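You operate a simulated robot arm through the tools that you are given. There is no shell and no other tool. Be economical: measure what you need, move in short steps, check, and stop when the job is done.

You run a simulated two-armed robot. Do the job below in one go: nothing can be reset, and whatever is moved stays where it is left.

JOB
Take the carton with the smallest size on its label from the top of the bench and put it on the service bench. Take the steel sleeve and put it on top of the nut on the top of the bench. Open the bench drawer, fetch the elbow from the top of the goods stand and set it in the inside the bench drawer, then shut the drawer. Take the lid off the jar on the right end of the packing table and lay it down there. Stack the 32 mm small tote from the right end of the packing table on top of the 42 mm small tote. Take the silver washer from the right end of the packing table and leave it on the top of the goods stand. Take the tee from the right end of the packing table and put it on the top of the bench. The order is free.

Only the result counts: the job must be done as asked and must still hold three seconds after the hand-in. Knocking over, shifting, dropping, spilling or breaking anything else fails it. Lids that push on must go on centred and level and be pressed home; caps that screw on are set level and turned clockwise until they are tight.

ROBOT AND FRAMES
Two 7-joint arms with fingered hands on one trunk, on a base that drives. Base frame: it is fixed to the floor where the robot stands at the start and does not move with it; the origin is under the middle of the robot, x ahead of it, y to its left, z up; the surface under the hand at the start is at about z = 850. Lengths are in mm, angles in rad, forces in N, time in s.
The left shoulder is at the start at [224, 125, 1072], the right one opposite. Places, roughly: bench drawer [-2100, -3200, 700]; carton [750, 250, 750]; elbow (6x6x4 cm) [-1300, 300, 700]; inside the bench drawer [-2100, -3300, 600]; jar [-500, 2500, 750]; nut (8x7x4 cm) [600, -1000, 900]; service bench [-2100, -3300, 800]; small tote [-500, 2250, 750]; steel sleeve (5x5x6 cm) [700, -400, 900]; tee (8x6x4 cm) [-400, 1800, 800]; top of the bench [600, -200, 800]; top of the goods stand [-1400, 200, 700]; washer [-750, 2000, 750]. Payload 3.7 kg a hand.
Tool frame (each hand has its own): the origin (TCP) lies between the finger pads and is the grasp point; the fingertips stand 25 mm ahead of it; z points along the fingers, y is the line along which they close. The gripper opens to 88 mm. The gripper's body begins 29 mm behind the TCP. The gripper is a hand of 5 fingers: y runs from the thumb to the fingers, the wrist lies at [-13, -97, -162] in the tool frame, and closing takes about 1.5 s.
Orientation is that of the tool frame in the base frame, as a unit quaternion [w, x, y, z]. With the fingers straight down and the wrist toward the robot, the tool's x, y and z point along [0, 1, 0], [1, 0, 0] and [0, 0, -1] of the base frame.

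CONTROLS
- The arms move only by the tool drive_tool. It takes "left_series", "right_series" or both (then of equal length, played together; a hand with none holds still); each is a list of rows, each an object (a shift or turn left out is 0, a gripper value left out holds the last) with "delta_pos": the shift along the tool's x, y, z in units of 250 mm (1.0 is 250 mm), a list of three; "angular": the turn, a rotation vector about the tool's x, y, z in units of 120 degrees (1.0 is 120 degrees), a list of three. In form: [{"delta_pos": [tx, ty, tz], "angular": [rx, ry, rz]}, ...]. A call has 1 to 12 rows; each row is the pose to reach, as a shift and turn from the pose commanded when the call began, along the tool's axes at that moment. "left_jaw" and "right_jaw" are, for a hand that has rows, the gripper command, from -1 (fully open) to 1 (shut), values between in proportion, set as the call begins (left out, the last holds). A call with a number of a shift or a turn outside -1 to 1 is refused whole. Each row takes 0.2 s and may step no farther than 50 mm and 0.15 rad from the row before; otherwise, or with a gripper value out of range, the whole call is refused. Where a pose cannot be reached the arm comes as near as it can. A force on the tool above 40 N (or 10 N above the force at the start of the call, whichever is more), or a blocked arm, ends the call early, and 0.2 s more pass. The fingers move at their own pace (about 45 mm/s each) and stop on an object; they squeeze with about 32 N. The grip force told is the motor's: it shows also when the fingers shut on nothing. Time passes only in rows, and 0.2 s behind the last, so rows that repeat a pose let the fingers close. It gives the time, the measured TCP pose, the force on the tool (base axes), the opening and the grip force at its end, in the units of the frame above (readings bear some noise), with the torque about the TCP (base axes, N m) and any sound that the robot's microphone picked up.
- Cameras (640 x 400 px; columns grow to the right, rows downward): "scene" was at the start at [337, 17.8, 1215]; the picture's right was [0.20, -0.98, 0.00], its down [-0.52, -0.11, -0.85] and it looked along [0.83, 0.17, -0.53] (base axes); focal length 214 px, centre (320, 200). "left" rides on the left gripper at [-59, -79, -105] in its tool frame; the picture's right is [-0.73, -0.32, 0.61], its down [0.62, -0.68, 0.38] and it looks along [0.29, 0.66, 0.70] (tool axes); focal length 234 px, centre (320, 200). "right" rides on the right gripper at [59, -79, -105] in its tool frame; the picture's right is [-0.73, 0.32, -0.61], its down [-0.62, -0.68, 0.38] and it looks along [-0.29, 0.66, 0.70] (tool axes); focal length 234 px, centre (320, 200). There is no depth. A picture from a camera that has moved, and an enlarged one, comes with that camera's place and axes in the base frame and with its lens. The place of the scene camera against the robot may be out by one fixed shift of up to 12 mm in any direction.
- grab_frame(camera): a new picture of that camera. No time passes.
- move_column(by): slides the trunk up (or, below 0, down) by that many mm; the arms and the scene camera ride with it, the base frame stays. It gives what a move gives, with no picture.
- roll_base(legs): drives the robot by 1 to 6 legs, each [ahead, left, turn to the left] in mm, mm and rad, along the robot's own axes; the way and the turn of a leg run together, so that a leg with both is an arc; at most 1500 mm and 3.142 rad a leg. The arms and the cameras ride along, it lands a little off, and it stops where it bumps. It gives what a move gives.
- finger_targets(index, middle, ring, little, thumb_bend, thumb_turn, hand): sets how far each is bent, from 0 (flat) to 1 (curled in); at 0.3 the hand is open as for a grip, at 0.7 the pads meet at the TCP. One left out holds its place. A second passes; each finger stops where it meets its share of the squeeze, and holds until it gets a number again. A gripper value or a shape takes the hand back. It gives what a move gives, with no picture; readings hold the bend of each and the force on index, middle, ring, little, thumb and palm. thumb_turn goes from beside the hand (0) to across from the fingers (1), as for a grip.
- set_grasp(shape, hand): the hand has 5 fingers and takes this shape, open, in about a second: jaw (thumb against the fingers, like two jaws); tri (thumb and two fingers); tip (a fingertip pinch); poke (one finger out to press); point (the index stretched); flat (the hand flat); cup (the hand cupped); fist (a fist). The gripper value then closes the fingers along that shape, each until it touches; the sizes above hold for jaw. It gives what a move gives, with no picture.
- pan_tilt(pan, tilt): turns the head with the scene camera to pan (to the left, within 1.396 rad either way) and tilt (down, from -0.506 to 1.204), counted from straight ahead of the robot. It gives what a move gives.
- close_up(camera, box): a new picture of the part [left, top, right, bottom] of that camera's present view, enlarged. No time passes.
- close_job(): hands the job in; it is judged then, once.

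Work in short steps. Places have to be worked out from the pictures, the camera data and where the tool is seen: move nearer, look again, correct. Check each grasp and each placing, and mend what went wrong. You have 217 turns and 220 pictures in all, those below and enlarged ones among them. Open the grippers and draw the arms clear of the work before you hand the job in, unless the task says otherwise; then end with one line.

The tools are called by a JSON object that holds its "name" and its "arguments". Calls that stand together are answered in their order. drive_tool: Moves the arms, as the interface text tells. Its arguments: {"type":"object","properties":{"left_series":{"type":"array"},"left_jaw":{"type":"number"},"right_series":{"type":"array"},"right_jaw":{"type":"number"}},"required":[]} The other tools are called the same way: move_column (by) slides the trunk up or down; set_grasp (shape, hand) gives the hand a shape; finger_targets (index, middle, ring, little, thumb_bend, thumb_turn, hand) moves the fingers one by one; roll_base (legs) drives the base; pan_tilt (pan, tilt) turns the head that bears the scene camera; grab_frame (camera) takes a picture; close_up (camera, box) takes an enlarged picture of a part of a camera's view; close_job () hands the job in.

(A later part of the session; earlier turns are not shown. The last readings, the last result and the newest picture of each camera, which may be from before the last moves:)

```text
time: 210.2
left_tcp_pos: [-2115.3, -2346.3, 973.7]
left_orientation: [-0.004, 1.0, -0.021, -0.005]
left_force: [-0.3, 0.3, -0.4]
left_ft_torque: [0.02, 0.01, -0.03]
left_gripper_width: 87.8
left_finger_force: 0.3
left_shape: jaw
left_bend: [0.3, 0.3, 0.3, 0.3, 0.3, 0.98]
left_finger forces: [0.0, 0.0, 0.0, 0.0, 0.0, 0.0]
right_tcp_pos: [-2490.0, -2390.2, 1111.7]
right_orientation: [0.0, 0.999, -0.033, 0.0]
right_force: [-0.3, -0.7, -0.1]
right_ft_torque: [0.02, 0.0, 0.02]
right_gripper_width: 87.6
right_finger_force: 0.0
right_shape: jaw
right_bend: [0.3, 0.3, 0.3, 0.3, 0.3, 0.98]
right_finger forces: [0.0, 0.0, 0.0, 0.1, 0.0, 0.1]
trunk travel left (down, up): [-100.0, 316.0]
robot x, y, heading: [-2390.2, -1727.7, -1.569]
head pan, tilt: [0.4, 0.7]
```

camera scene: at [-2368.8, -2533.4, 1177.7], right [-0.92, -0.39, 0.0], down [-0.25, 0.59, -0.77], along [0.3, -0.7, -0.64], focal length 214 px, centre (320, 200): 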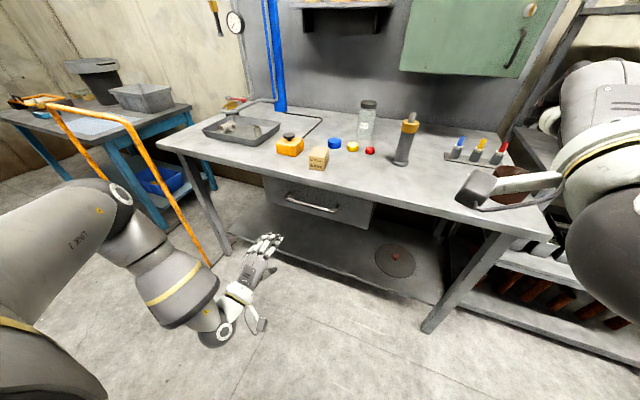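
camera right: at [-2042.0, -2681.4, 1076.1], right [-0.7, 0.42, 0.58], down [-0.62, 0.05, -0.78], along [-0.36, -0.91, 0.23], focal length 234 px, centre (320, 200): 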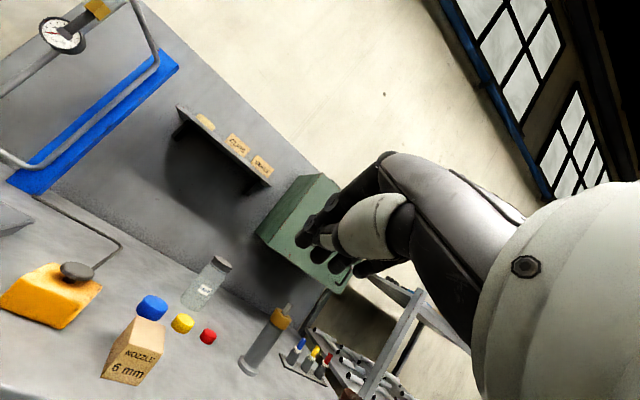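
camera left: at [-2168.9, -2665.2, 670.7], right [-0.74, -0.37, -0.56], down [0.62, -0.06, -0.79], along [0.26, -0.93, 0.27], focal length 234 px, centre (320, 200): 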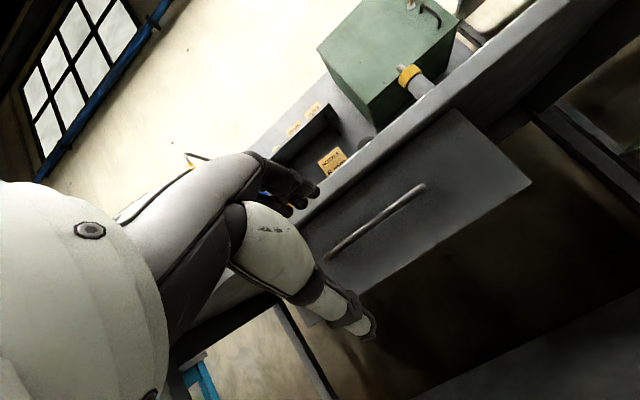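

Next the packing table. I raise/spread the hands a bit and drive there: turn around, go right, then forward.

{"name": "drive_tool", "arguments": {"left_series": [{"delta_pos": [0, 0, -0.15]}, {"delta_pos": [0, 0, -0.3]}, {"delta_pos": [0, 0, -0.45]}], "right_series": [{"delta_pos": [-0.15, 0, 0]}, {"delta_pos": [-0.3, -0.1, 0]}, {"delta_pos": [-0.45, -0.2, 0]}]}}

{"name": "roll_base", "arguments": {"legs": [[0, 0, 3.141], [0, -1000, 0], [0, -950, 0]]}}

{"name": "pan_tilt", "arguments": {"pan": 0.0, "tilt": 0.4}}

{"name": "grab_frame", "arguments": {"camera": "scene"}}

```text
time: 210.9
left_tcp_pos: [-2116.8, -2343.3, 1090.5]
left_orientation: [-0.001, 1.0, -0.021, -0.004]
left_force: [-0.3, 0.4, -0.8]
left_ft_torque: [-0.01, 0.0, 0.02]
left_gripper_width: 87.9
left_finger_force: 0.0
left_shape: jaw
left_bend: [0.3, 0.3, 0.3, 0.3, 0.3, 0.98]
left_finger forces: [0.0, 0.1, 0.1, 0.0, 0.0, 0.0]
right_tcp_pos: [-2602.1, -2329.1, 1113.2]
right_orientation: [0.002, 1.0, -0.031, 0.001]
right_force: [-0.9, 0.3, 0.8]
right_ft_torque: [-0.02, -0.01, -0.02]
right_gripper_width: 87.6
right_finger_force: 0.0
right_shape: jaw
right_bend: [0.3, 0.3, 0.3, 0.3, 0.3, 0.98]
right_finger forces: [0.1, 0.0, 0.0, 0.0, 0.1, 0.0]
trunk travel left (down, up): [-100.0, 316.0]
robot x, y, heading: [-2394.4, -1723.2, -1.578]
head pan, tilt: [0.4, 0.7]
```

```text
time: 235.7
left_tcp_pos: [-760.5, -1049.7, 1088.2]
left_orientation: [0.005, -0.011, 1.0, -0.001]
left_force: [-0.3, -0.7, 0.5]
left_ft_torque: [0.01, 0.0, 0.01]
left_gripper_width: 87.9
left_finger_force: 0.1
left_shape: jaw
left_bend: [0.3, 0.3, 0.3, 0.3, 0.3, 0.98]
left_finger forces: [0.1, 0.1, 0.0, 0.0, 0.0, 0.1]
right_tcp_pos: [-274.7, -1029.9, 1112.9]
right_orientation: [0.001, 0.0, 1.0, 0.002]
right_force: [1.0, 0.6, -0.2]
right_ft_torque: [0.0, 0.0, 0.04]
right_gripper_width: 87.4
right_finger_force: 0.1
right_shape: jaw
right_bend: [0.3, 0.3, 0.3, 0.3, 0.3, 0.98]
right_finger forces: [0.1, 0.0, 0.0, 0.0, 0.0, 0.1]
trunk travel left (down, up): [-100.0, 316.0]
robot x, y, heading: [-448.4, -1650.7, 1.628]
head pan, tilt: [0.4, 0.7]
```

```text
time: 236.6
left_tcp_pos: [-760.7, -1047.2, 1088.4]
left_orientation: [0.005, -0.01, 1.0, -0.001]
left_force: [0.0, -0.2, -0.6]
left_ft_torque: [-0.01, -0.02, 0.0]
left_gripper_width: 87.8
left_finger_force: 0.1
left_shape: jaw
left_bend: [0.3, 0.3, 0.3, 0.3, 0.3, 0.98]
left_finger forces: [0.0, 0.0, 0.0, 0.0, 0.1, 0.0]
right_tcp_pos: [-275.0, -1030.6, 1114.6]
right_orientation: [0.0, 0.001, 1.0, 0.0]
right_force: [0.0, 0.4, 0.4]
right_ft_torque: [-0.01, -0.01, -0.03]
right_gripper_width: 87.9
right_finger_force: 0.1
right_shape: jaw
right_bend: [0.3, 0.3, 0.3, 0.3, 0.3, 0.98]
right_finger forces: [0.0, 0.0, 0.0, 0.1, 0.1, 0.1]
trunk travel left (down, up): [-100.0, 316.0]
robot x, y, heading: [-446.5, -1650.0, 1.627]
head pan, tilt: [0.0, 0.4]
```

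```text
115 pictures are left
camera scene: at [-477.3, -1298.1, 1229.6], right [1.0, 0.06, 0.0], down [0.02, -0.39, -0.92], along [-0.06, 0.92, -0.39], focal length 214 px, centre (320, 200)
```

scene: 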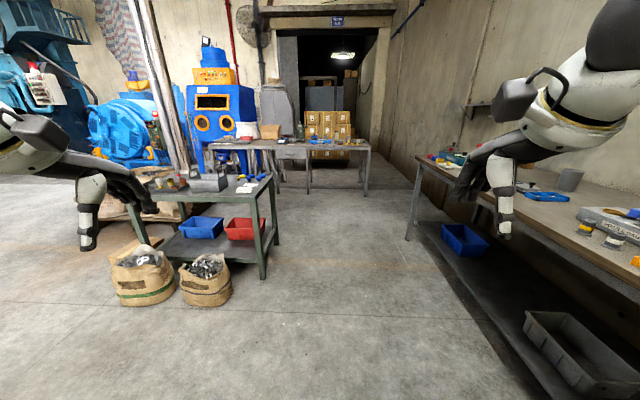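

The corridor to the packing table is clear. I drive forward 1400 + 600 mm.

{"name": "roll_base", "arguments": {"legs": [[0, 0, -0.055], [1400, 0, 0], [600, 0, 0]]}}

{"name": "grab_frame", "arguments": {"camera": "scene"}}

```text
time: 247.0
left_tcp_pos: [-813.8, 956.6, 1087.6]
left_orientation: [0.005, -0.006, 1.0, -0.001]
left_force: [-0.9, 0.3, -0.2]
left_ft_torque: [-0.01, -0.01, 0.01]
left_gripper_width: 87.9
left_finger_force: 0.0
left_shape: jaw
left_bend: [0.3, 0.3, 0.3, 0.3, 0.3, 0.98]
left_finger forces: [0.0, 0.0, 0.0, 0.0, 0.0, 0.0]
right_tcp_pos: [-327.3, 970.3, 1113.1]
right_orientation: [0.0, 0.005, 1.0, 0.001]
right_force: [0.1, 0.5, 1.1]
right_ft_torque: [0.01, -0.01, -0.02]
right_gripper_width: 87.8
right_finger_force: 0.0
right_shape: jaw
right_bend: [0.3, 0.3, 0.3, 0.3, 0.3, 0.98]
right_finger forces: [0.0, 0.1, 0.1, 0.0, 0.0, 0.0]
trunk travel left (down, up): [-100.0, 316.0]
robot x, y, heading: [-502.3, 352.1, 1.624]
head pan, tilt: [0.0, 0.4]
```

```text
114 pictures are left
camera scene: at [-531.6, 704.0, 1229.6], right [1.0, 0.05, 0.0], down [0.02, -0.39, -0.92], along [-0.05, 0.92, -0.39], focal length 214 px, centre (320, 200)
```

scene: 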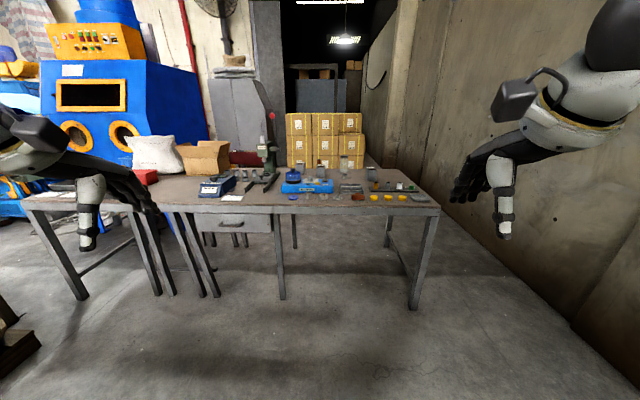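

The right end of the packing table is ahead; I enlarge it.

{"name": "close_up", "arguments": {"camera": "scene", "box": [270, 130, 450, 230]}}

{"name": "roll_base", "arguments": {"legs": [[0, 0, -0.05], [600, -50, 0]]}}

{"name": "pan_tilt", "arguments": {"pan": 0.0, "tilt": 0.6}}

{"name": "grab_frame", "arguments": {"camera": "scene"}}

```text
3.56 times, centred on (360, 180) of scene
camera zoom: at [-531.6, 704.0, 1229.6], right [1.0, 0.05, 0.0], down [0.02, -0.39, -0.92], along [-0.05, 0.92, -0.39], focal length 763 px, centre (178, 271)
```

zoom: 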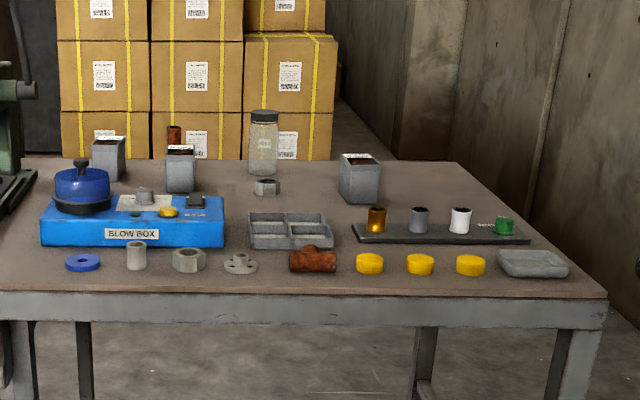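

```text
time: 250.8
left_tcp_pos: [-723.2, 1579.0, 1089.3]
left_orientation: [0.005, 0.025, 1.0, -0.002]
left_force: [-0.7, 0.5, 0.5]
left_ft_torque: [-0.01, -0.02, 0.01]
left_gripper_width: 87.7
left_finger_force: 0.0
left_shape: jaw
left_bend: [0.3, 0.3, 0.3, 0.3, 0.3, 0.98]
left_finger forces: [0.0, 0.0, 0.1, 0.0, 0.1, 0.0]
right_tcp_pos: [-237.8, 1562.5, 1112.6]
right_orientation: [0.0, 0.037, 0.999, 0.001]
right_force: [0.9, 0.5, -0.4]
right_ft_torque: [-0.03, 0.02, 0.01]
right_gripper_width: 87.5
right_finger_force: 0.1
right_shape: jaw
right_bend: [0.3, 0.3, 0.3, 0.3, 0.3, 0.98]
right_finger forces: [0.0, 0.0, 0.0, 0.0, 0.1, 0.0]
trunk travel left (down, up): [-100.0, 316.0]
robot x, y, heading: [-454.0, 954.6, 1.558]
head pan, tilt: [0.0, 0.4]
```

```text
time: 251.6
left_tcp_pos: [-722.6, 1577.7, 1088.3]
left_orientation: [0.004, 0.024, 1.0, -0.001]
left_force: [0.4, -0.1, 0.1]
left_ft_torque: [0.04, 0.0, 0.0]
left_gripper_width: 87.7
left_finger_force: 0.0
left_shape: jaw
left_bend: [0.3, 0.3, 0.3, 0.3, 0.3, 0.98]
left_finger forces: [0.0, 0.1, 0.0, 0.0, 0.0, 0.1]
right_tcp_pos: [-238.2, 1563.1, 1113.4]
right_orientation: [0.001, 0.036, 0.999, 0.0]
right_force: [-0.8, -0.4, -0.1]
right_ft_torque: [-0.02, -0.01, 0.01]
right_gripper_width: 87.7
right_finger_force: 0.1
right_shape: jaw
right_bend: [0.3, 0.3, 0.3, 0.3, 0.3, 0.98]
right_finger forces: [0.1, 0.1, 0.0, 0.1, 0.0, 0.0]
trunk travel left (down, up): [-100.0, 316.0]
robot x, y, heading: [-449.7, 956.1, 1.564]
head pan, tilt: [0.0, 0.6]
```

```text
112 pictures are left
camera scene: at [-458.2, 1303.7, 1211.5], right [1.0, -0.01, 0.0], down [-0.01, -0.56, -0.83], along [0.01, 0.83, -0.56], focal length 214 px, centre (320, 200)
```

scene: 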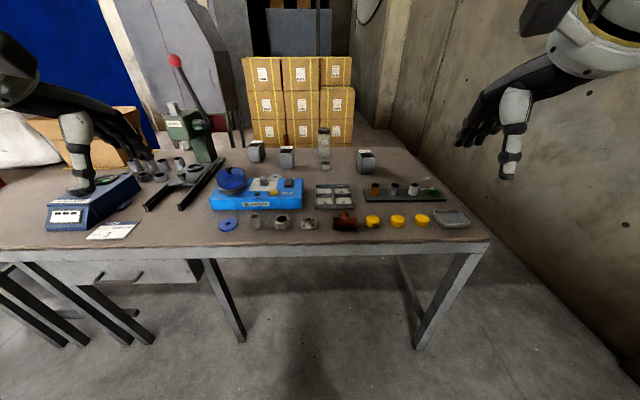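

All items visible. I enlarge several regions to identify the tee, totes, jar and the silver washer.

{"name": "close_up", "arguments": {"camera": "scene", "box": [210, 130, 400, 240]}}

{"name": "close_up", "arguments": {"camera": "scene", "box": [110, 130, 250, 230]}}

{"name": "close_up", "arguments": {"camera": "scene", "box": [240, 120, 390, 175]}}

```text
3.37 times, centred on (305, 185) of scene
camera zoom: at [-458.2, 1303.7, 1211.5], right [1.0, -0.01, 0.0], down [-0.01, -0.56, -0.83], along [0.01, 0.83, -0.56], focal length 722 px, centre (370, 250)
```

zoom: 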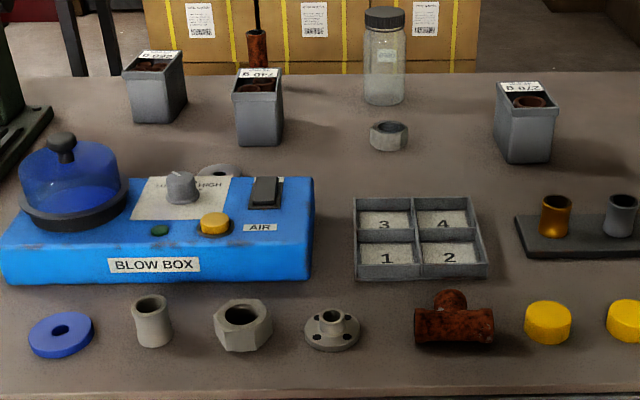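

```text
4.00 times, centred on (180, 180) of scene
camera zoom: at [-458.2, 1303.7, 1211.5], right [1.0, -0.01, 0.0], down [-0.01, -0.56, -0.83], along [0.01, 0.83, -0.56], focal length 858 px, centre (880, 280)
```

zoom: 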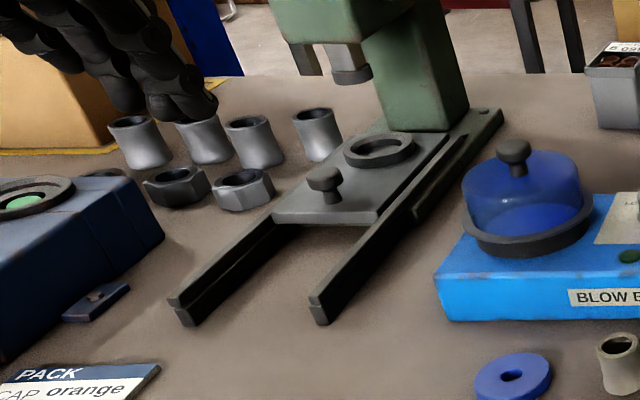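

```text
4.27 times, centred on (315, 148) of scene
camera zoom: at [-458.2, 1303.7, 1211.5], right [1.0, -0.01, 0.0], down [-0.01, -0.56, -0.83], along [0.01, 0.83, -0.56], focal length 915 px, centre (341, 424)
```

zoom: 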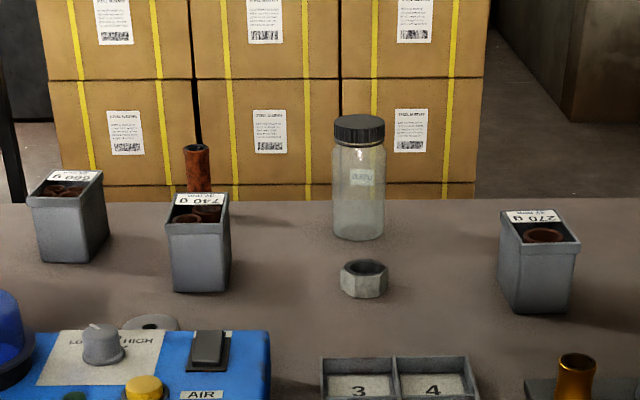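

The silver ring behind the blow box looks like the washer. I zoom onto the tote labels and the ring.

{"name": "close_up", "arguments": {"camera": "scene", "box": [246, 136, 296, 168]}}

{"name": "close_up", "arguments": {"camera": "scene", "box": [350, 142, 382, 162]}}

{"name": "close_up", "arguments": {"camera": "scene", "box": [255, 160, 305, 190]}}

```text
12.50 times, centred on (271, 152) of scene
camera zoom: at [-458.2, 1303.7, 1211.5], right [1.0, -0.01, 0.0], down [-0.01, -0.56, -0.83], along [0.01, 0.83, -0.56], focal length 2681 px, centre (932, 800)
```

zoom: 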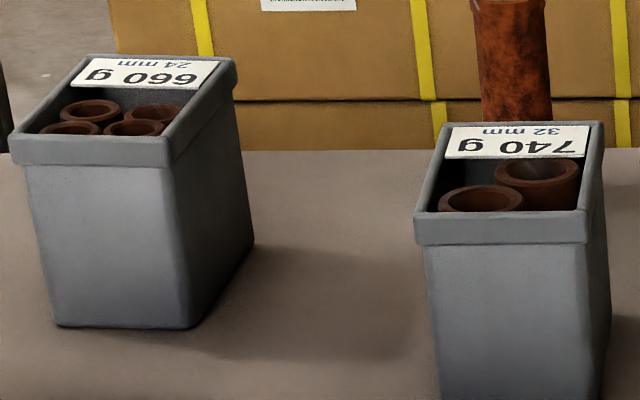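

```text
16.00 times, centred on (366, 152) of scene
camera zoom: at [-458.2, 1303.7, 1211.5], right [1.0, -0.01, 0.0], down [-0.01, -0.56, -0.83], along [0.01, 0.83, -0.56], focal length 3432 px, centre (-416, 968)
```

zoom: 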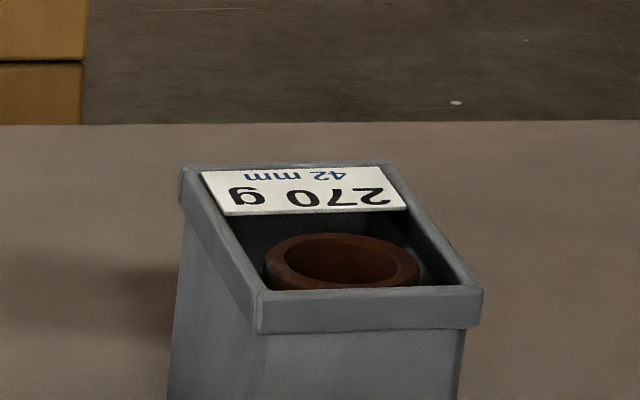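

```text
12.80 times, centred on (280, 175) of scene
camera zoom: at [-458.2, 1303.7, 1211.5], right [1.0, -0.01, 0.0], down [-0.01, -0.56, -0.83], along [0.01, 0.83, -0.56], focal length 2745 px, centre (832, 520)
```

zoom: 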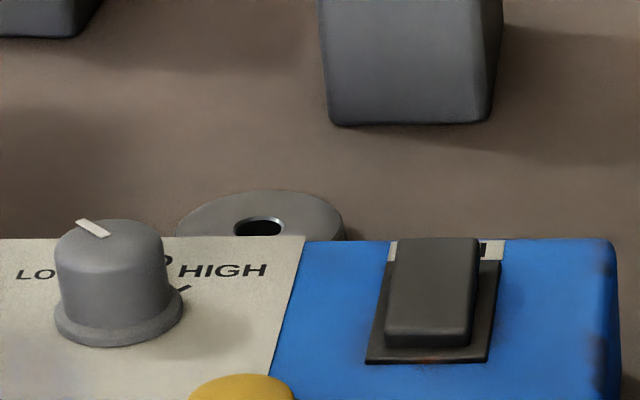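

Found: 32 mm tote (middle), 42 mm tote (right), washer behind the blow box, rusty tee, jar at the back. The jar is deep on the table, so I look down to see how far my base sticks out in front.

{"name": "pan_tilt", "arguments": {"pan": 0.0, "tilt": 1.2}}

{"name": "grab_frame", "arguments": {"camera": "scene"}}

```text
time: 252.6
left_tcp_pos: [-723.4, 1579.1, 1088.1]
left_orientation: [0.005, 0.024, 1.0, -0.003]
left_force: [-0.2, 0.2, 0.6]
left_ft_torque: [0.0, 0.01, 0.03]
left_gripper_width: 87.8
left_finger_force: 0.1
left_shape: jaw
left_bend: [0.3, 0.3, 0.3, 0.3, 0.3, 0.98]
left_finger forces: [0.0, 0.1, 0.0, 0.0, 0.0, 0.1]
right_tcp_pos: [-238.0, 1562.4, 1112.4]
right_orientation: [0.0, 0.035, 0.999, 0.001]
right_force: [0.1, -0.3, -0.1]
right_ft_torque: [0.0, 0.03, 0.0]
right_gripper_width: 87.9
right_finger_force: 0.1
right_shape: jaw
right_bend: [0.3, 0.3, 0.3, 0.3, 0.3, 0.98]
right_finger forces: [0.0, 0.0, 0.0, 0.1, 0.0, 0.0]
trunk travel left (down, up): [-100.0, 316.0]
robot x, y, heading: [-449.6, 954.5, 1.56]
head pan, tilt: [0.0, 1.201]
```

```text
105 pictures are left
camera scene: at [-458.5, 1273.1, 1168.0], right [1.0, -0.01, 0.0], down [-0.01, -0.92, -0.38], along [0.0, 0.38, -0.92], focal length 214 px, centre (320, 200)
```

scene: 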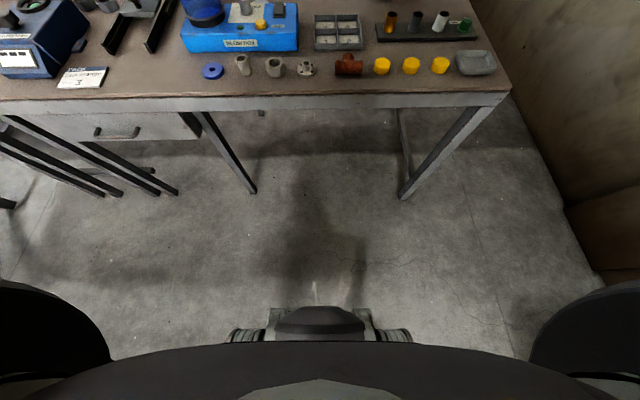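

My body reaches ~265 mm ahead of its axis, so I may stand at about y≈1430. The press on the table is tall (lever to z≈1190), so I pull the left hand back before approaching.

{"name": "drive_tool", "arguments": {"left_series": [{"delta_pos": [0, -0.18, 0]}, {"delta_pos": [0, -0.36, 0]}, {"delta_pos": [0, -0.54, 0]}, {"delta_pos": [0.1, -0.7, 0]}]}}

{"name": "pan_tilt", "arguments": {"pan": 0.0, "tilt": 0.7}}

{"name": "roll_base", "arguments": {"legs": [[0, 130, 0], [460, 0, 0.005]]}}

{"name": "grab_frame", "arguments": {"camera": "scene"}}

{"name": "grab_frame", "arguments": {"camera": "right"}}

```text
time: 253.6
left_tcp_pos: [-756.3, 1406.0, 1090.1]
left_orientation: [0.004, 0.025, 1.0, -0.001]
left_force: [0.0, 0.0, -0.8]
left_ft_torque: [0.01, 0.01, 0.0]
left_gripper_width: 87.8
left_finger_force: 0.1
left_shape: jaw
left_bend: [0.3, 0.3, 0.3, 0.3, 0.3, 0.98]
left_finger forces: [0.0, 0.0, 0.0, 0.0, 0.0, 0.0]
right_tcp_pos: [-237.5, 1562.8, 1111.9]
right_orientation: [0.0, 0.036, 0.999, 0.0]
right_force: [1.0, 0.4, -1.2]
right_ft_torque: [0.02, -0.02, -0.02]
right_gripper_width: 87.6
right_finger_force: 0.1
right_shape: jaw
right_bend: [0.3, 0.3, 0.3, 0.3, 0.3, 0.98]
right_finger forces: [0.0, 0.0, 0.0, 0.0, 0.0, 0.0]
trunk travel left (down, up): [-100.0, 316.0]
robot x, y, heading: [-451.0, 956.3, 1.563]
head pan, tilt: [0.0, 1.201]
```

```text
time: 254.5
left_tcp_pos: [-756.0, 1406.5, 1089.9]
left_orientation: [0.004, 0.024, 1.0, -0.002]
left_force: [-0.7, -0.7, 0.7]
left_ft_torque: [-0.01, 0.0, 0.03]
left_gripper_width: 87.9
left_finger_force: 0.1
left_shape: jaw
left_bend: [0.3, 0.3, 0.3, 0.3, 0.3, 0.98]
left_finger forces: [0.1, 0.0, 0.0, 0.0, 0.1, 0.0]
right_tcp_pos: [-237.2, 1562.7, 1113.6]
right_orientation: [0.0, 0.035, 0.999, 0.001]
right_force: [0.5, -0.1, -0.2]
right_ft_torque: [-0.02, -0.03, 0.01]
right_gripper_width: 87.6
right_finger_force: 0.0
right_shape: jaw
right_bend: [0.3, 0.3, 0.3, 0.3, 0.3, 0.98]
right_finger forces: [0.0, 0.1, 0.1, 0.0, 0.1, 0.0]
trunk travel left (down, up): [-100.0, 316.0]
robot x, y, heading: [-453.9, 957.9, 1.562]
head pan, tilt: [0.0, 0.7]
```

```text
time: 258.6
left_tcp_pos: [-885.2, 1862.0, 1089.6]
left_orientation: [0.005, 0.021, 1.0, -0.002]
left_force: [0.2, 0.1, -0.2]
left_ft_torque: [0.02, 0.0, 0.0]
left_gripper_width: 87.9
left_finger_force: 0.0
left_shape: jaw
left_bend: [0.3, 0.3, 0.3, 0.3, 0.3, 0.98]
left_finger forces: [0.1, 0.0, 0.0, 0.0, 0.0, 0.0]
right_tcp_pos: [-369.5, 2022.3, 1113.0]
right_orientation: [0.0, 0.031, 1.0, 0.001]
right_force: [-0.4, -0.1, -0.3]
right_ft_torque: [-0.01, -0.02, 0.03]
right_gripper_width: 87.8
right_finger_force: 0.0
right_shape: jaw
right_bend: [0.3, 0.3, 0.3, 0.3, 0.3, 0.98]
right_finger forces: [0.1, 0.1, 0.0, 0.1, 0.1, 0.0]
trunk travel left (down, up): [-100.0, 316.0]
robot x, y, heading: [-578.8, 1415.2, 1.562]
head pan, tilt: [0.0, 0.7]
```

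```text
104 pictures are left
camera scene: at [-587.3, 1758.3, 1202.7], right [1.0, 0.0, 0.0], down [0.0, -0.64, -0.76], along [0.0, 0.76, -0.64], focal length 214 px, centre (320, 200)
```

scene: 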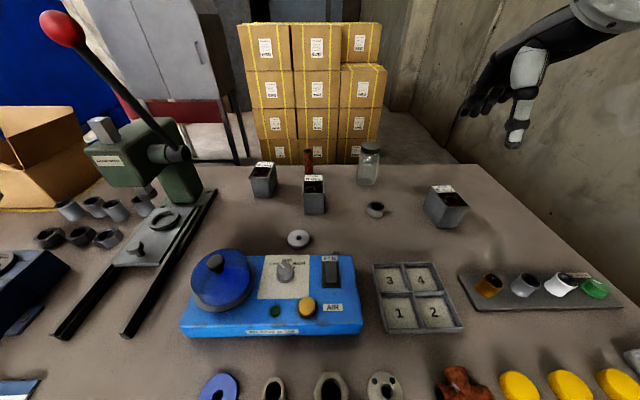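

```text
103 pictures are left
camera right: at [-431.8, 1947.9, 1217.4], right [0.74, 0.28, 0.61], down [0.58, -0.72, -0.38], along [0.33, 0.64, -0.69], focal length 234 px, centre (320, 200)
```

right: 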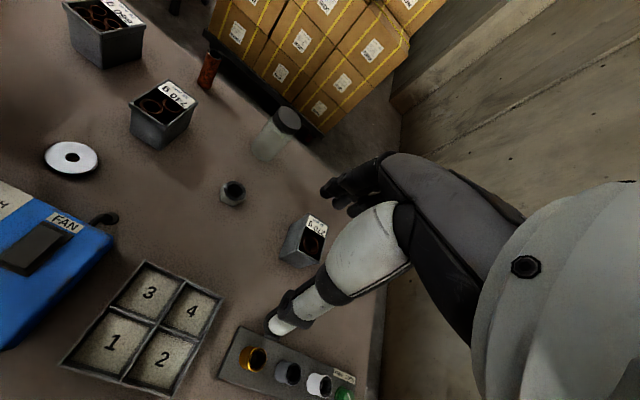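

Jar lid is at about [-421,2409,876], washer ≈ [-643,2126,750]. I zoom at the jar to see what kind of lid it has.

{"name": "close_up", "arguments": {"camera": "scene", "box": [340, 130, 400, 195]}}

{"name": "close_up", "arguments": {"camera": "right", "box": [230, 90, 320, 180]}}

```text
6.15 times, centred on (370, 162) of scene
camera zoom: at [-587.3, 1758.3, 1202.7], right [1.0, 0.0, 0.0], down [0.0, -0.64, -0.76], along [0.0, 0.76, -0.64], focal length 1320 px, centre (12, 431)
```

zoom: 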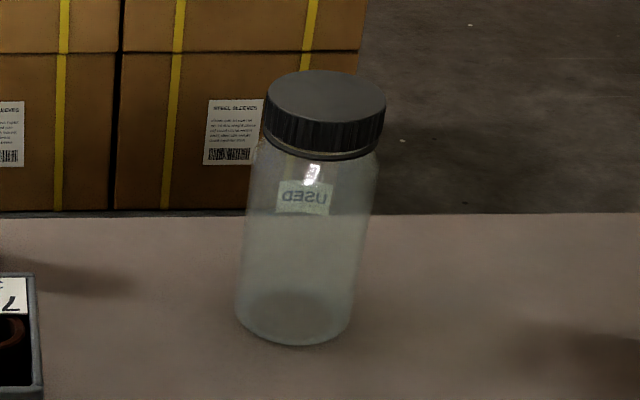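

```text
4.44 times, centred on (275, 135) of right
camera zoom: at [-431.8, 1947.9, 1217.4], right [0.74, 0.28, 0.61], down [0.58, -0.72, -0.38], along [0.33, 0.64, -0.69], focal length 1041 px, centre (520, 489)
```

zoom: 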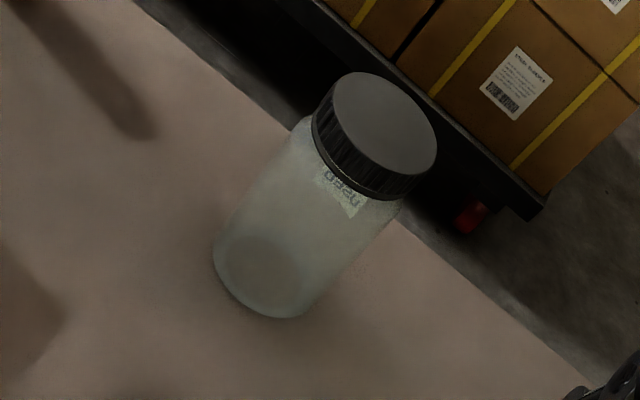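

The lid (Ø≈64) would be ~1000 mm from my axis; I look down to see whether I can get closer to the table.

{"name": "pan_tilt", "arguments": {"pan": 0.0, "tilt": 1.2}}

{"name": "grab_frame", "arguments": {"camera": "scene"}}

```text
time: 259.6
left_tcp_pos: [-886.3, 1862.0, 1089.9]
left_orientation: [0.004, 0.021, 1.0, -0.002]
left_force: [0.7, 0.1, 0.1]
left_ft_torque: [0.0, -0.01, 0.01]
left_gripper_width: 87.9
left_finger_force: 0.0
left_shape: jaw
left_bend: [0.3, 0.3, 0.3, 0.3, 0.3, 0.98]
left_finger forces: [0.0, 0.1, 0.0, 0.0, 0.0, 0.1]
right_tcp_pos: [-369.0, 2023.2, 1113.6]
right_orientation: [0.0, 0.032, 0.999, 0.0]
right_force: [0.5, 0.3, 0.5]
right_ft_torque: [0.01, -0.01, 0.03]
right_gripper_width: 87.9
right_finger_force: 0.0
right_shape: jaw
right_bend: [0.3, 0.3, 0.3, 0.3, 0.3, 0.98]
right_finger forces: [0.0, 0.0, 0.1, 0.1, 0.0, 0.1]
trunk travel left (down, up): [-100.0, 316.0]
robot x, y, heading: [-578.6, 1411.0, 1.563]
head pan, tilt: [0.0, 1.201]
```

```text
100 pictures are left
camera scene: at [-587.4, 1730.8, 1168.0], right [1.0, 0.0, 0.0], down [0.0, -0.92, -0.38], along [0.0, 0.38, -0.92], focal length 214 px, centre (320, 200)
```

scene: 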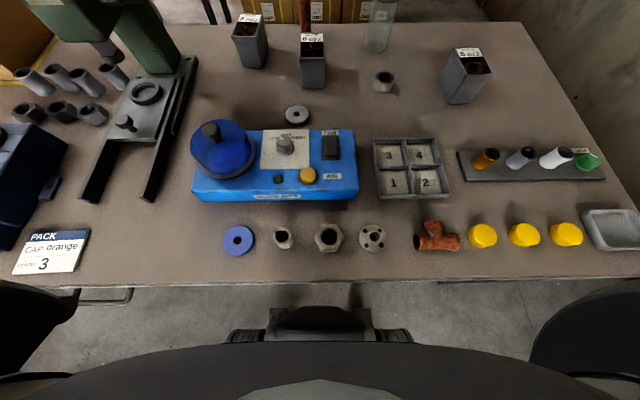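

There is ~100 mm of room at table height. I move 60 mm forward and 70 mm left.

{"name": "roll_base", "arguments": {"legs": [[60, 70, 0.005]]}}

{"name": "drive_tool", "arguments": {"right_series": [{"delta_pos": [0, 0.18, 0]}, {"delta_pos": [0, 0.36, 0]}, {"delta_pos": [0, 0.54, 0]}, {"delta_pos": [0, 0.72, 0]}, {"delta_pos": [0, 0.88, 0]}]}}

{"name": "grab_frame", "arguments": {"camera": "right"}}

```text
time: 260.9
left_tcp_pos: [-959.4, 1908.9, 1089.5]
left_orientation: [0.005, 0.017, 1.0, -0.002]
left_force: [0.2, 0.3, -0.4]
left_ft_torque: [-0.02, -0.04, 0.02]
left_gripper_width: 87.4
left_finger_force: 0.0
left_shape: jaw
left_bend: [0.3, 0.3, 0.3, 0.3, 0.3, 0.98]
left_finger forces: [0.1, 0.1, 0.0, 0.0, 0.0, 0.0]
right_tcp_pos: [-444.0, 2071.7, 1113.0]
right_orientation: [0.0, 0.028, 1.0, 0.001]
right_force: [1.7, -0.1, -0.8]
right_ft_torque: [0.01, 0.04, -0.02]
right_gripper_width: 87.8
right_finger_force: 0.1
right_shape: jaw
right_bend: [0.3, 0.3, 0.3, 0.3, 0.3, 0.98]
right_finger forces: [0.1, 0.0, 0.0, 0.0, 0.0, 0.1]
trunk travel left (down, up): [-100.0, 316.0]
robot x, y, heading: [-649.3, 1462.4, 1.573]
head pan, tilt: [0.0, 1.201]
```

```text
time: 262.1
left_tcp_pos: [-960.4, 1912.2, 1088.6]
left_orientation: [0.004, 0.016, 1.0, -0.004]
left_force: [0.2, 0.9, 0.9]
left_ft_torque: [-0.01, 0.02, -0.01]
left_gripper_width: 88.0
left_finger_force: 0.0
left_shape: jaw
left_bend: [0.3, 0.3, 0.3, 0.3, 0.3, 0.98]
left_finger forces: [0.1, 0.1, 0.0, 0.0, 0.0, 0.0]
right_tcp_pos: [-432.4, 2296.5, 1109.6]
right_orientation: [0.0, 0.028, 1.0, -0.002]
right_force: [-1.1, -0.1, -0.5]
right_ft_torque: [0.0, 0.01, 0.01]
right_gripper_width: 87.7
right_finger_force: 0.1
right_shape: jaw
right_bend: [0.3, 0.3, 0.3, 0.3, 0.3, 0.98]
right_finger forces: [0.1, 0.0, 0.0, 0.0, 0.1, 0.0]
trunk travel left (down, up): [-100.0, 316.0]
robot x, y, heading: [-648.6, 1462.8, 1.578]
head pan, tilt: [0.0, 1.201]
```

```text
99 pictures are left
camera right: at [-493.9, 2223.2, 1214.1], right [0.74, 0.29, 0.61], down [0.59, -0.72, -0.38], along [0.33, 0.64, -0.7], focal length 234 px, centre (320, 200)
```

right: 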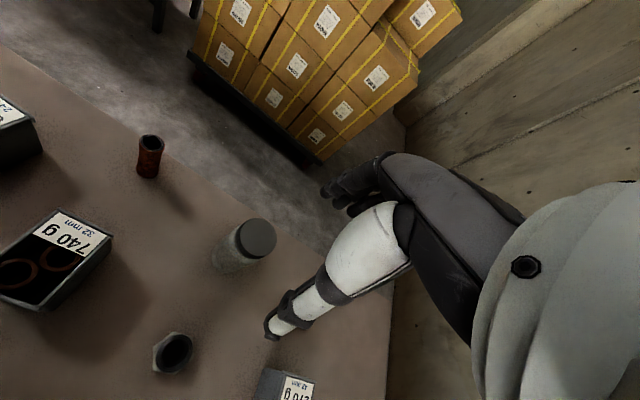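

The lid from this view lies at about [-417,2375], z 880–910. I move over it at z≈1000 and look again.

{"name": "drive_tool", "arguments": {"right_series": [{"delta_pos": [-0.03, 0.15, 0.1]}, {"delta_pos": [-0.04, 0.3, 0.22]}, {"delta_pos": [-0.04, 0.31, 0.4]}]}}

{"name": "grab_frame", "arguments": {"camera": "right"}}

```text
time: 262.9
left_tcp_pos: [-957.4, 1913.9, 1087.3]
left_orientation: [0.004, 0.017, 1.0, -0.006]
left_force: [-0.1, 1.6, -0.8]
left_ft_torque: [-0.08, 0.06, -0.02]
left_gripper_width: 88.0
left_finger_force: 0.0
left_shape: jaw
left_bend: [0.3, 0.3, 0.3, 0.3, 0.3, 0.98]
left_finger forces: [0.1, 0.0, 0.0, 0.1, 0.0, 0.1]
right_tcp_pos: [-389.6, 2371.0, 999.1]
right_orientation: [0.0, 0.029, 1.0, -0.004]
right_force: [0.6, 0.4, -0.1]
right_ft_torque: [-0.05, 0.01, 0.0]
right_gripper_width: 87.8
right_finger_force: 0.1
right_shape: jaw
right_bend: [0.3, 0.3, 0.3, 0.3, 0.3, 0.98]
right_finger forces: [0.1, 0.1, 0.0, 0.1, 0.1, 0.0]
right hand out of reach, approached as far as the arm can: row 2, 3
trunk travel left (down, up): [-100.0, 316.0]
robot x, y, heading: [-652.8, 1462.2, 1.574]
head pan, tilt: [0.0, 1.201]
```

```text
98 pictures are left
camera right: at [-452.3, 2297.1, 1104.7], right [0.74, 0.29, 0.6], down [0.58, -0.72, -0.38], along [0.33, 0.63, -0.7], focal length 234 px, centre (320, 200)
```

right: 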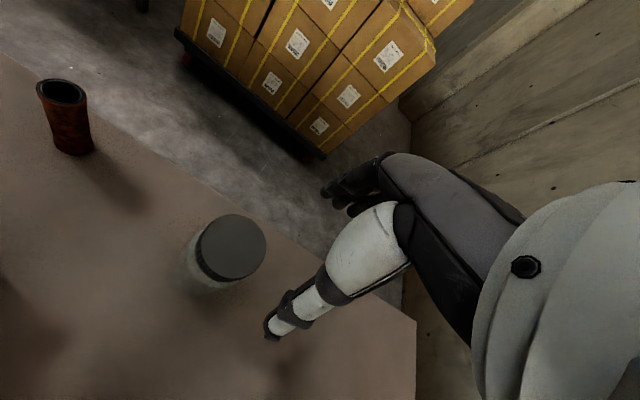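

Lid centre ≈ [-417,2377,891]; the arm is at its limit, so I roll 25 mm closer and centre above the lid.

{"name": "roll_base", "arguments": {"legs": [[25, 0, 0]]}}

{"name": "drive_tool", "arguments": {"right_series": [{"delta_pos": [0.05, -0.06, 0.08]}, {"delta_pos": [0.1, -0.085, 0.16]}, {"delta_pos": [0.1, -0.085, 0.24]}, {"delta_pos": [0.1, -0.085, 0.24]}]}}

{"name": "grab_frame", "arguments": {"camera": "right"}}

```text
time: 263.6
left_tcp_pos: [-959.9, 1910.1, 1090.8]
left_orientation: [0.004, 0.016, 1.0, -0.002]
left_force: [0.1, -0.3, -1.0]
left_ft_torque: [0.03, 0.01, 0.01]
left_gripper_width: 88.1
left_finger_force: 0.1
left_shape: jaw
left_bend: [0.3, 0.3, 0.3, 0.3, 0.3, 0.98]
left_finger forces: [0.0, 0.0, 0.1, 0.0, 0.0, 0.1]
right_tcp_pos: [-392.8, 2367.8, 1006.8]
right_orientation: [0.0, 0.026, 1.0, -0.001]
right_force: [-0.1, 0.4, -0.6]
right_ft_torque: [0.0, -0.04, 0.02]
right_gripper_width: 87.8
right_finger_force: 0.1
right_shape: jaw
right_bend: [0.3, 0.3, 0.3, 0.3, 0.3, 0.98]
right_finger forces: [0.0, 0.1, 0.0, 0.0, 0.0, 0.0]
trunk travel left (down, up): [-100.0, 316.0]
robot x, y, heading: [-645.7, 1465.2, 1.577]
head pan, tilt: [0.0, 1.201]
stopped in leg 1: the robot was blocked; the commanded pose is now the measured one
```

```text
time: 264.6
left_tcp_pos: [-961.1, 1909.9, 1089.5]
left_orientation: [0.004, 0.016, 1.0, -0.002]
left_force: [0.0, 0.1, 0.0]
left_ft_torque: [-0.01, 0.01, -0.03]
left_gripper_width: 87.7
left_finger_force: 0.0
left_shape: jaw
left_bend: [0.3, 0.3, 0.3, 0.3, 0.3, 0.98]
left_finger forces: [0.0, 0.0, 0.0, 0.0, 0.0, 0.1]
right_tcp_pos: [-419.4, 2348.9, 947.5]
right_orientation: [-0.001, 0.027, 1.0, 0.0]
right_force: [0.4, 0.8, -0.9]
right_ft_torque: [0.01, 0.0, 0.02]
right_gripper_width: 88.0
right_finger_force: 0.0
right_shape: jaw
right_bend: [0.3, 0.3, 0.3, 0.3, 0.3, 0.98]
right_finger forces: [0.1, 0.0, 0.1, 0.0, 0.1, 0.0]
trunk travel left (down, up): [-100.0, 316.0]
robot x, y, heading: [-650.2, 1466.6, 1.578]
head pan, tilt: [0.0, 1.201]
```

```text
97 pictures are left
camera right: at [-482.6, 2274.2, 1051.4], right [0.74, 0.28, 0.61], down [0.59, -0.71, -0.38], along [0.33, 0.64, -0.7], focal length 234 px, centre (320, 200)
```

right: 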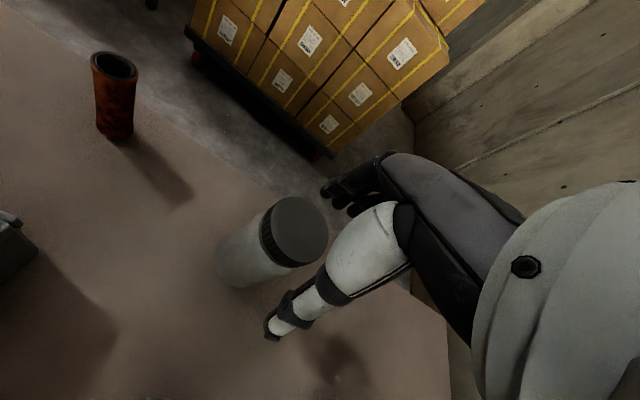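

Base touched the table, so I stay here. Averaged lid centre [-418,2374,897]; I centre the hand and go down onto the lid rim.

{"name": "drive_tool", "arguments": {"right_series": [{"delta_pos": [0.0, 0.1, 0.0]}, {"delta_pos": [0.0, 0.1, 0.08]}, {"delta_pos": [0.0, 0.1, 0.16]}, {"delta_pos": [0.0, 0.1, 0.24]}]}}

{"name": "grab_frame", "arguments": {"camera": "right"}}

{"name": "pan_tilt", "arguments": {"pan": -0.1, "tilt": 0.5}}

{"name": "close_up", "arguments": {"camera": "scene", "box": [300, 110, 480, 230]}}

```text
time: 265.6
left_tcp_pos: [-959.6, 1909.4, 1090.0]
left_orientation: [0.005, 0.016, 1.0, -0.002]
left_force: [-0.1, 0.0, 0.0]
left_ft_torque: [0.0, 0.01, -0.01]
left_gripper_width: 87.8
left_finger_force: 0.0
left_shape: jaw
left_bend: [0.3, 0.3, 0.3, 0.3, 0.3, 0.98]
left_finger forces: [0.0, 0.1, 0.0, 0.0, 0.0, 0.1]
right_tcp_pos: [-414.8, 2371.7, 885.6]
right_orientation: [0.001, 0.026, 1.0, 0.0]
right_force: [0.3, 2.4, 4.5]
right_ft_torque: [0.14, 0.01, -0.02]
right_gripper_width: 87.8
right_finger_force: 0.0
right_shape: jaw
right_bend: [0.29, 0.3, 0.3, 0.3, 0.3, 0.98]
right_finger forces: [3.9, 0.1, 0.2, 0.1, 0.0, 0.0]
right hand out of reach, approached as far as the arm can: row 1, 2, 3, 4
trunk travel left (down, up): [-100.0, 316.0]
robot x, y, heading: [-645.1, 1465.8, 1.58]
head pan, tilt: [0.0, 1.201]
```

```text
96 pictures are left
camera right: at [-477.9, 2297.0, 989.1], right [0.74, 0.28, 0.61], down [0.59, -0.71, -0.38], along [0.33, 0.64, -0.7], focal length 234 px, centre (320, 200)
```

right: 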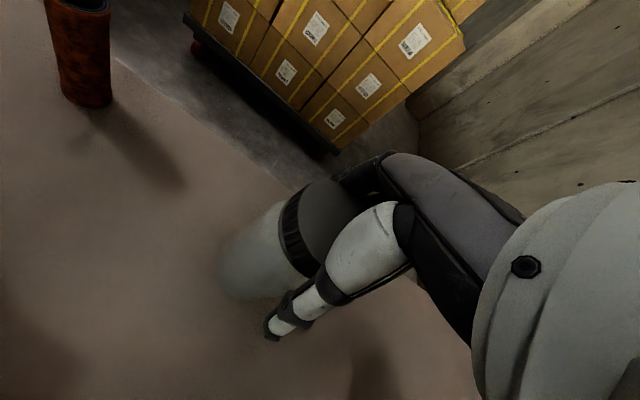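

```text
time: 266.6
left_tcp_pos: [-960.4, 1908.5, 1090.0]
left_orientation: [0.004, 0.015, 1.0, -0.002]
left_force: [0.7, -0.3, 0.4]
left_ft_torque: [-0.02, 0.02, 0.04]
left_gripper_width: 87.8
left_finger_force: 0.0
left_shape: jaw
left_bend: [0.3, 0.3, 0.3, 0.3, 0.3, 0.98]
left_finger forces: [0.0, 0.0, 0.1, 0.1, 0.0, 0.0]
right_tcp_pos: [-415.9, 2371.0, 886.7]
right_orientation: [0.001, 0.027, 1.0, -0.001]
right_force: [0.3, 0.0, 1.1]
right_ft_torque: [0.01, 0.02, -0.03]
right_gripper_width: 87.8
right_finger_force: 0.0
right_shape: jaw
right_bend: [0.3, 0.3, 0.3, 0.3, 0.3, 0.98]
right_finger forces: [1.8, 0.1, 0.1, 0.0, 0.1, 0.0]
trunk travel left (down, up): [-100.0, 316.0]
robot x, y, heading: [-643.8, 1465.4, 1.58]
head pan, tilt: [-0.099, 0.499]
```

```text
3.33 times, centred on (390, 170) of scene
camera zoom: at [-651.1, 1814.0, 1220.5], right [1.0, -0.09, 0.0], down [-0.04, -0.48, -0.88], along [0.08, 0.87, -0.48], focal length 715 px, centre (87, 300)
```

zoom: 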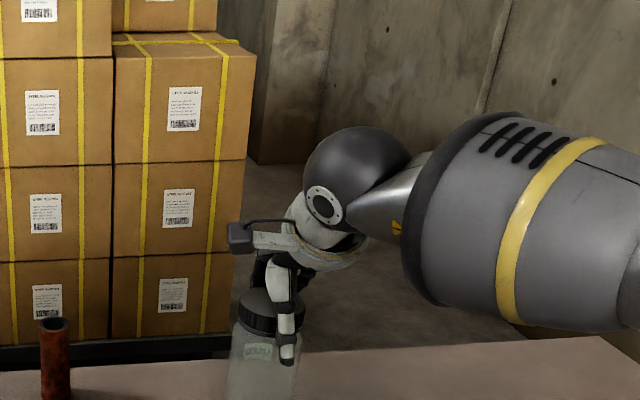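

The lid centre seems ~9 mm further to -x; I lift slightly, shift, go down again and close.

{"name": "drive_tool", "arguments": {"right_series": [{"delta_pos": [0.0, 0, -0.08]}, {"delta_pos": [0.036, 0, -0.08]}, {"delta_pos": [0.036, 0.0, 0.0]}, {"delta_pos": [0.036, 0.0, 0.01]}]}}

{"name": "grab_frame", "arguments": {"camera": "right"}}

{"name": "drive_tool", "arguments": {"right_series": [{}, {}, {}, {}, {}, {}], "right_jaw": 1}}

{"name": "grab_frame", "arguments": {"camera": "right"}}

```text
time: 267.6
left_tcp_pos: [-960.2, 1909.2, 1090.2]
left_orientation: [0.004, 0.015, 1.0, -0.002]
left_force: [0.2, 0.0, -0.5]
left_ft_torque: [-0.01, 0.01, -0.02]
left_gripper_width: 87.7
left_finger_force: 0.0
left_shape: jaw
left_bend: [0.3, 0.3, 0.3, 0.3, 0.3, 0.98]
left_finger forces: [0.0, 0.0, 0.0, 0.0, 0.1, 0.1]
right_tcp_pos: [-419.1, 2370.8, 891.1]
right_orientation: [0.001, 0.027, 1.0, 0.0]
right_force: [-0.5, 0.6, 2.6]
right_ft_torque: [0.05, 0.02, 0.0]
right_gripper_width: 87.9
right_finger_force: 0.2
right_shape: jaw
right_bend: [0.29, 0.3, 0.3, 0.3, 0.3, 0.98]
right_finger forces: [1.8, 0.0, 0.1, 0.0, 0.1, 0.0]
right hand out of reach, approached as far as the arm can: row 2, 3, 4
trunk travel left (down, up): [-100.0, 316.0]
robot x, y, heading: [-650.1, 1464.8, 1.572]
head pan, tilt: [-0.099, 0.499]
```

```text
94 pictures are left
camera right: at [-480.6, 2295.8, 995.2], right [0.74, 0.28, 0.61], down [0.59, -0.71, -0.38], along [0.33, 0.64, -0.7], focal length 234 px, centre (320, 200)
```

right: 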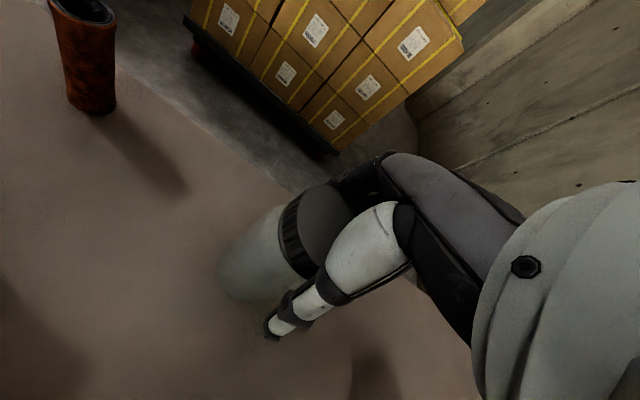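

```text
time: 269.1
left_tcp_pos: [-960.8, 1909.0, 1090.8]
left_orientation: [0.004, 0.016, 1.0, -0.002]
left_force: [0.5, 0.6, 0.1]
left_ft_torque: [-0.02, -0.03, 0.04]
left_gripper_width: 87.7
left_finger_force: 0.1
left_shape: jaw
left_bend: [0.3, 0.3, 0.3, 0.3, 0.3, 0.98]
left_finger forces: [0.0, 0.1, 0.0, 0.0, 0.0, 0.0]
right_tcp_pos: [-417.0, 2370.3, 890.6]
right_orientation: [0.001, 0.027, 1.0, 0.0]
right_force: [-0.3, -1.6, 1.3]
right_ft_torque: [-0.25, -0.04, -0.01]
right_gripper_width: 52.4
right_finger_force: 31.4
right_shape: jaw
right_bend: [0.34, 0.38, 0.36, 0.36, 0.72, 1.0]
right_finger forces: [20.1, 8.0, 0.0, 0.1, 29.6, 0.1]
trunk travel left (down, up): [-100.0, 316.0]
robot x, y, heading: [-648.8, 1461.0, 1.578]
head pan, tilt: [-0.099, 0.499]
```

```text
93 pictures are left
camera right: at [-480.5, 2295.6, 995.0], right [0.74, 0.28, 0.61], down [0.59, -0.71, -0.38], along [0.33, 0.64, -0.7], focal length 234 px, centre (320, 200)
```

right: 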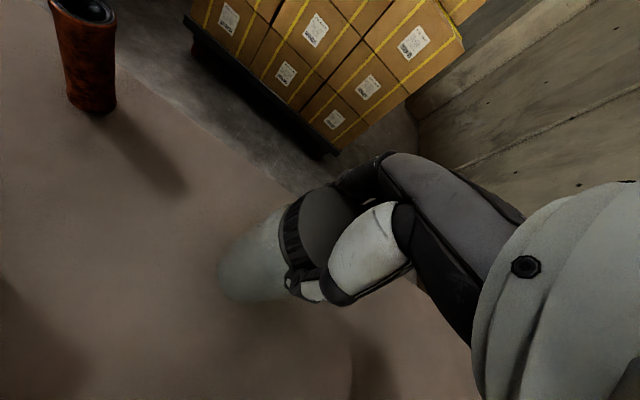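

Lid gripped. I try a gentle 8 mm lift to see whether the jar comes along.

{"name": "drive_tool", "arguments": {"right_series": [{"delta_pos": [0, 0, -0.01]}, {"delta_pos": [0, 0, -0.02]}, {"delta_pos": [0, 0, -0.032]}]}}

{"name": "close_up", "arguments": {"camera": "scene", "box": [330, 160, 420, 230]}}

```text
time: 269.9
left_tcp_pos: [-960.4, 1908.7, 1088.8]
left_orientation: [0.004, 0.016, 1.0, -0.002]
left_force: [-1.0, 0.1, 0.1]
left_ft_torque: [-0.02, -0.01, -0.02]
left_gripper_width: 87.8
left_finger_force: 0.0
left_shape: jaw
left_bend: [0.3, 0.3, 0.3, 0.3, 0.3, 0.98]
left_finger forces: [0.1, 0.0, 0.1, 0.0, 0.0, 0.0]
right_tcp_pos: [-417.9, 2370.1, 900.1]
right_orientation: [0.0, 0.026, 1.0, 0.0]
right_force: [0.1, 0.5, -1.5]
right_ft_torque: [-0.01, 0.01, 0.01]
right_gripper_width: 52.3
right_finger_force: 31.0
right_shape: jaw
right_bend: [0.34, 0.38, 0.36, 0.36, 0.72, 1.0]
right_finger forces: [19.9, 8.9, 0.0, 0.0, 29.4, 0.0]
trunk travel left (down, up): [-100.0, 316.0]
robot x, y, heading: [-644.8, 1459.4, 1.576]
head pan, tilt: [-0.099, 0.499]
```

```text
5.71 times, centred on (375, 195) of scene
camera zoom: at [-651.0, 1814.3, 1220.5], right [1.0, -0.09, 0.0], down [-0.04, -0.48, -0.88], along [0.08, 0.87, -0.48], focal length 1226 px, centre (6, 229)
```

zoom: 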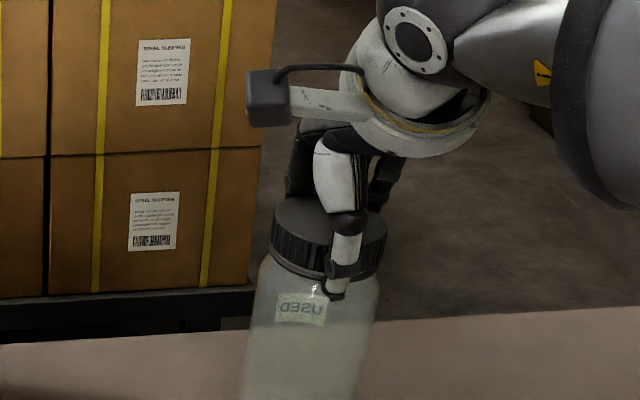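

I check the jar's base for lift-off.

{"name": "close_up", "arguments": {"camera": "scene", "box": [320, 180, 420, 270]}}

```text
4.44 times, centred on (370, 225) of scene
camera zoom: at [-651.0, 1814.3, 1220.5], right [1.0, -0.09, 0.0], down [-0.04, -0.48, -0.88], along [0.08, 0.87, -0.48], focal length 953 px, centre (98, 89)
```

zoom: 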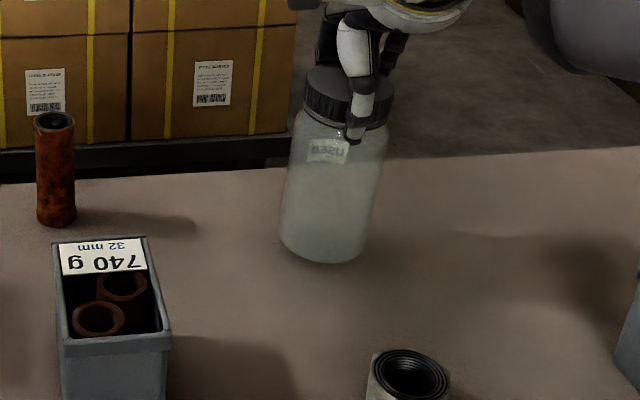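

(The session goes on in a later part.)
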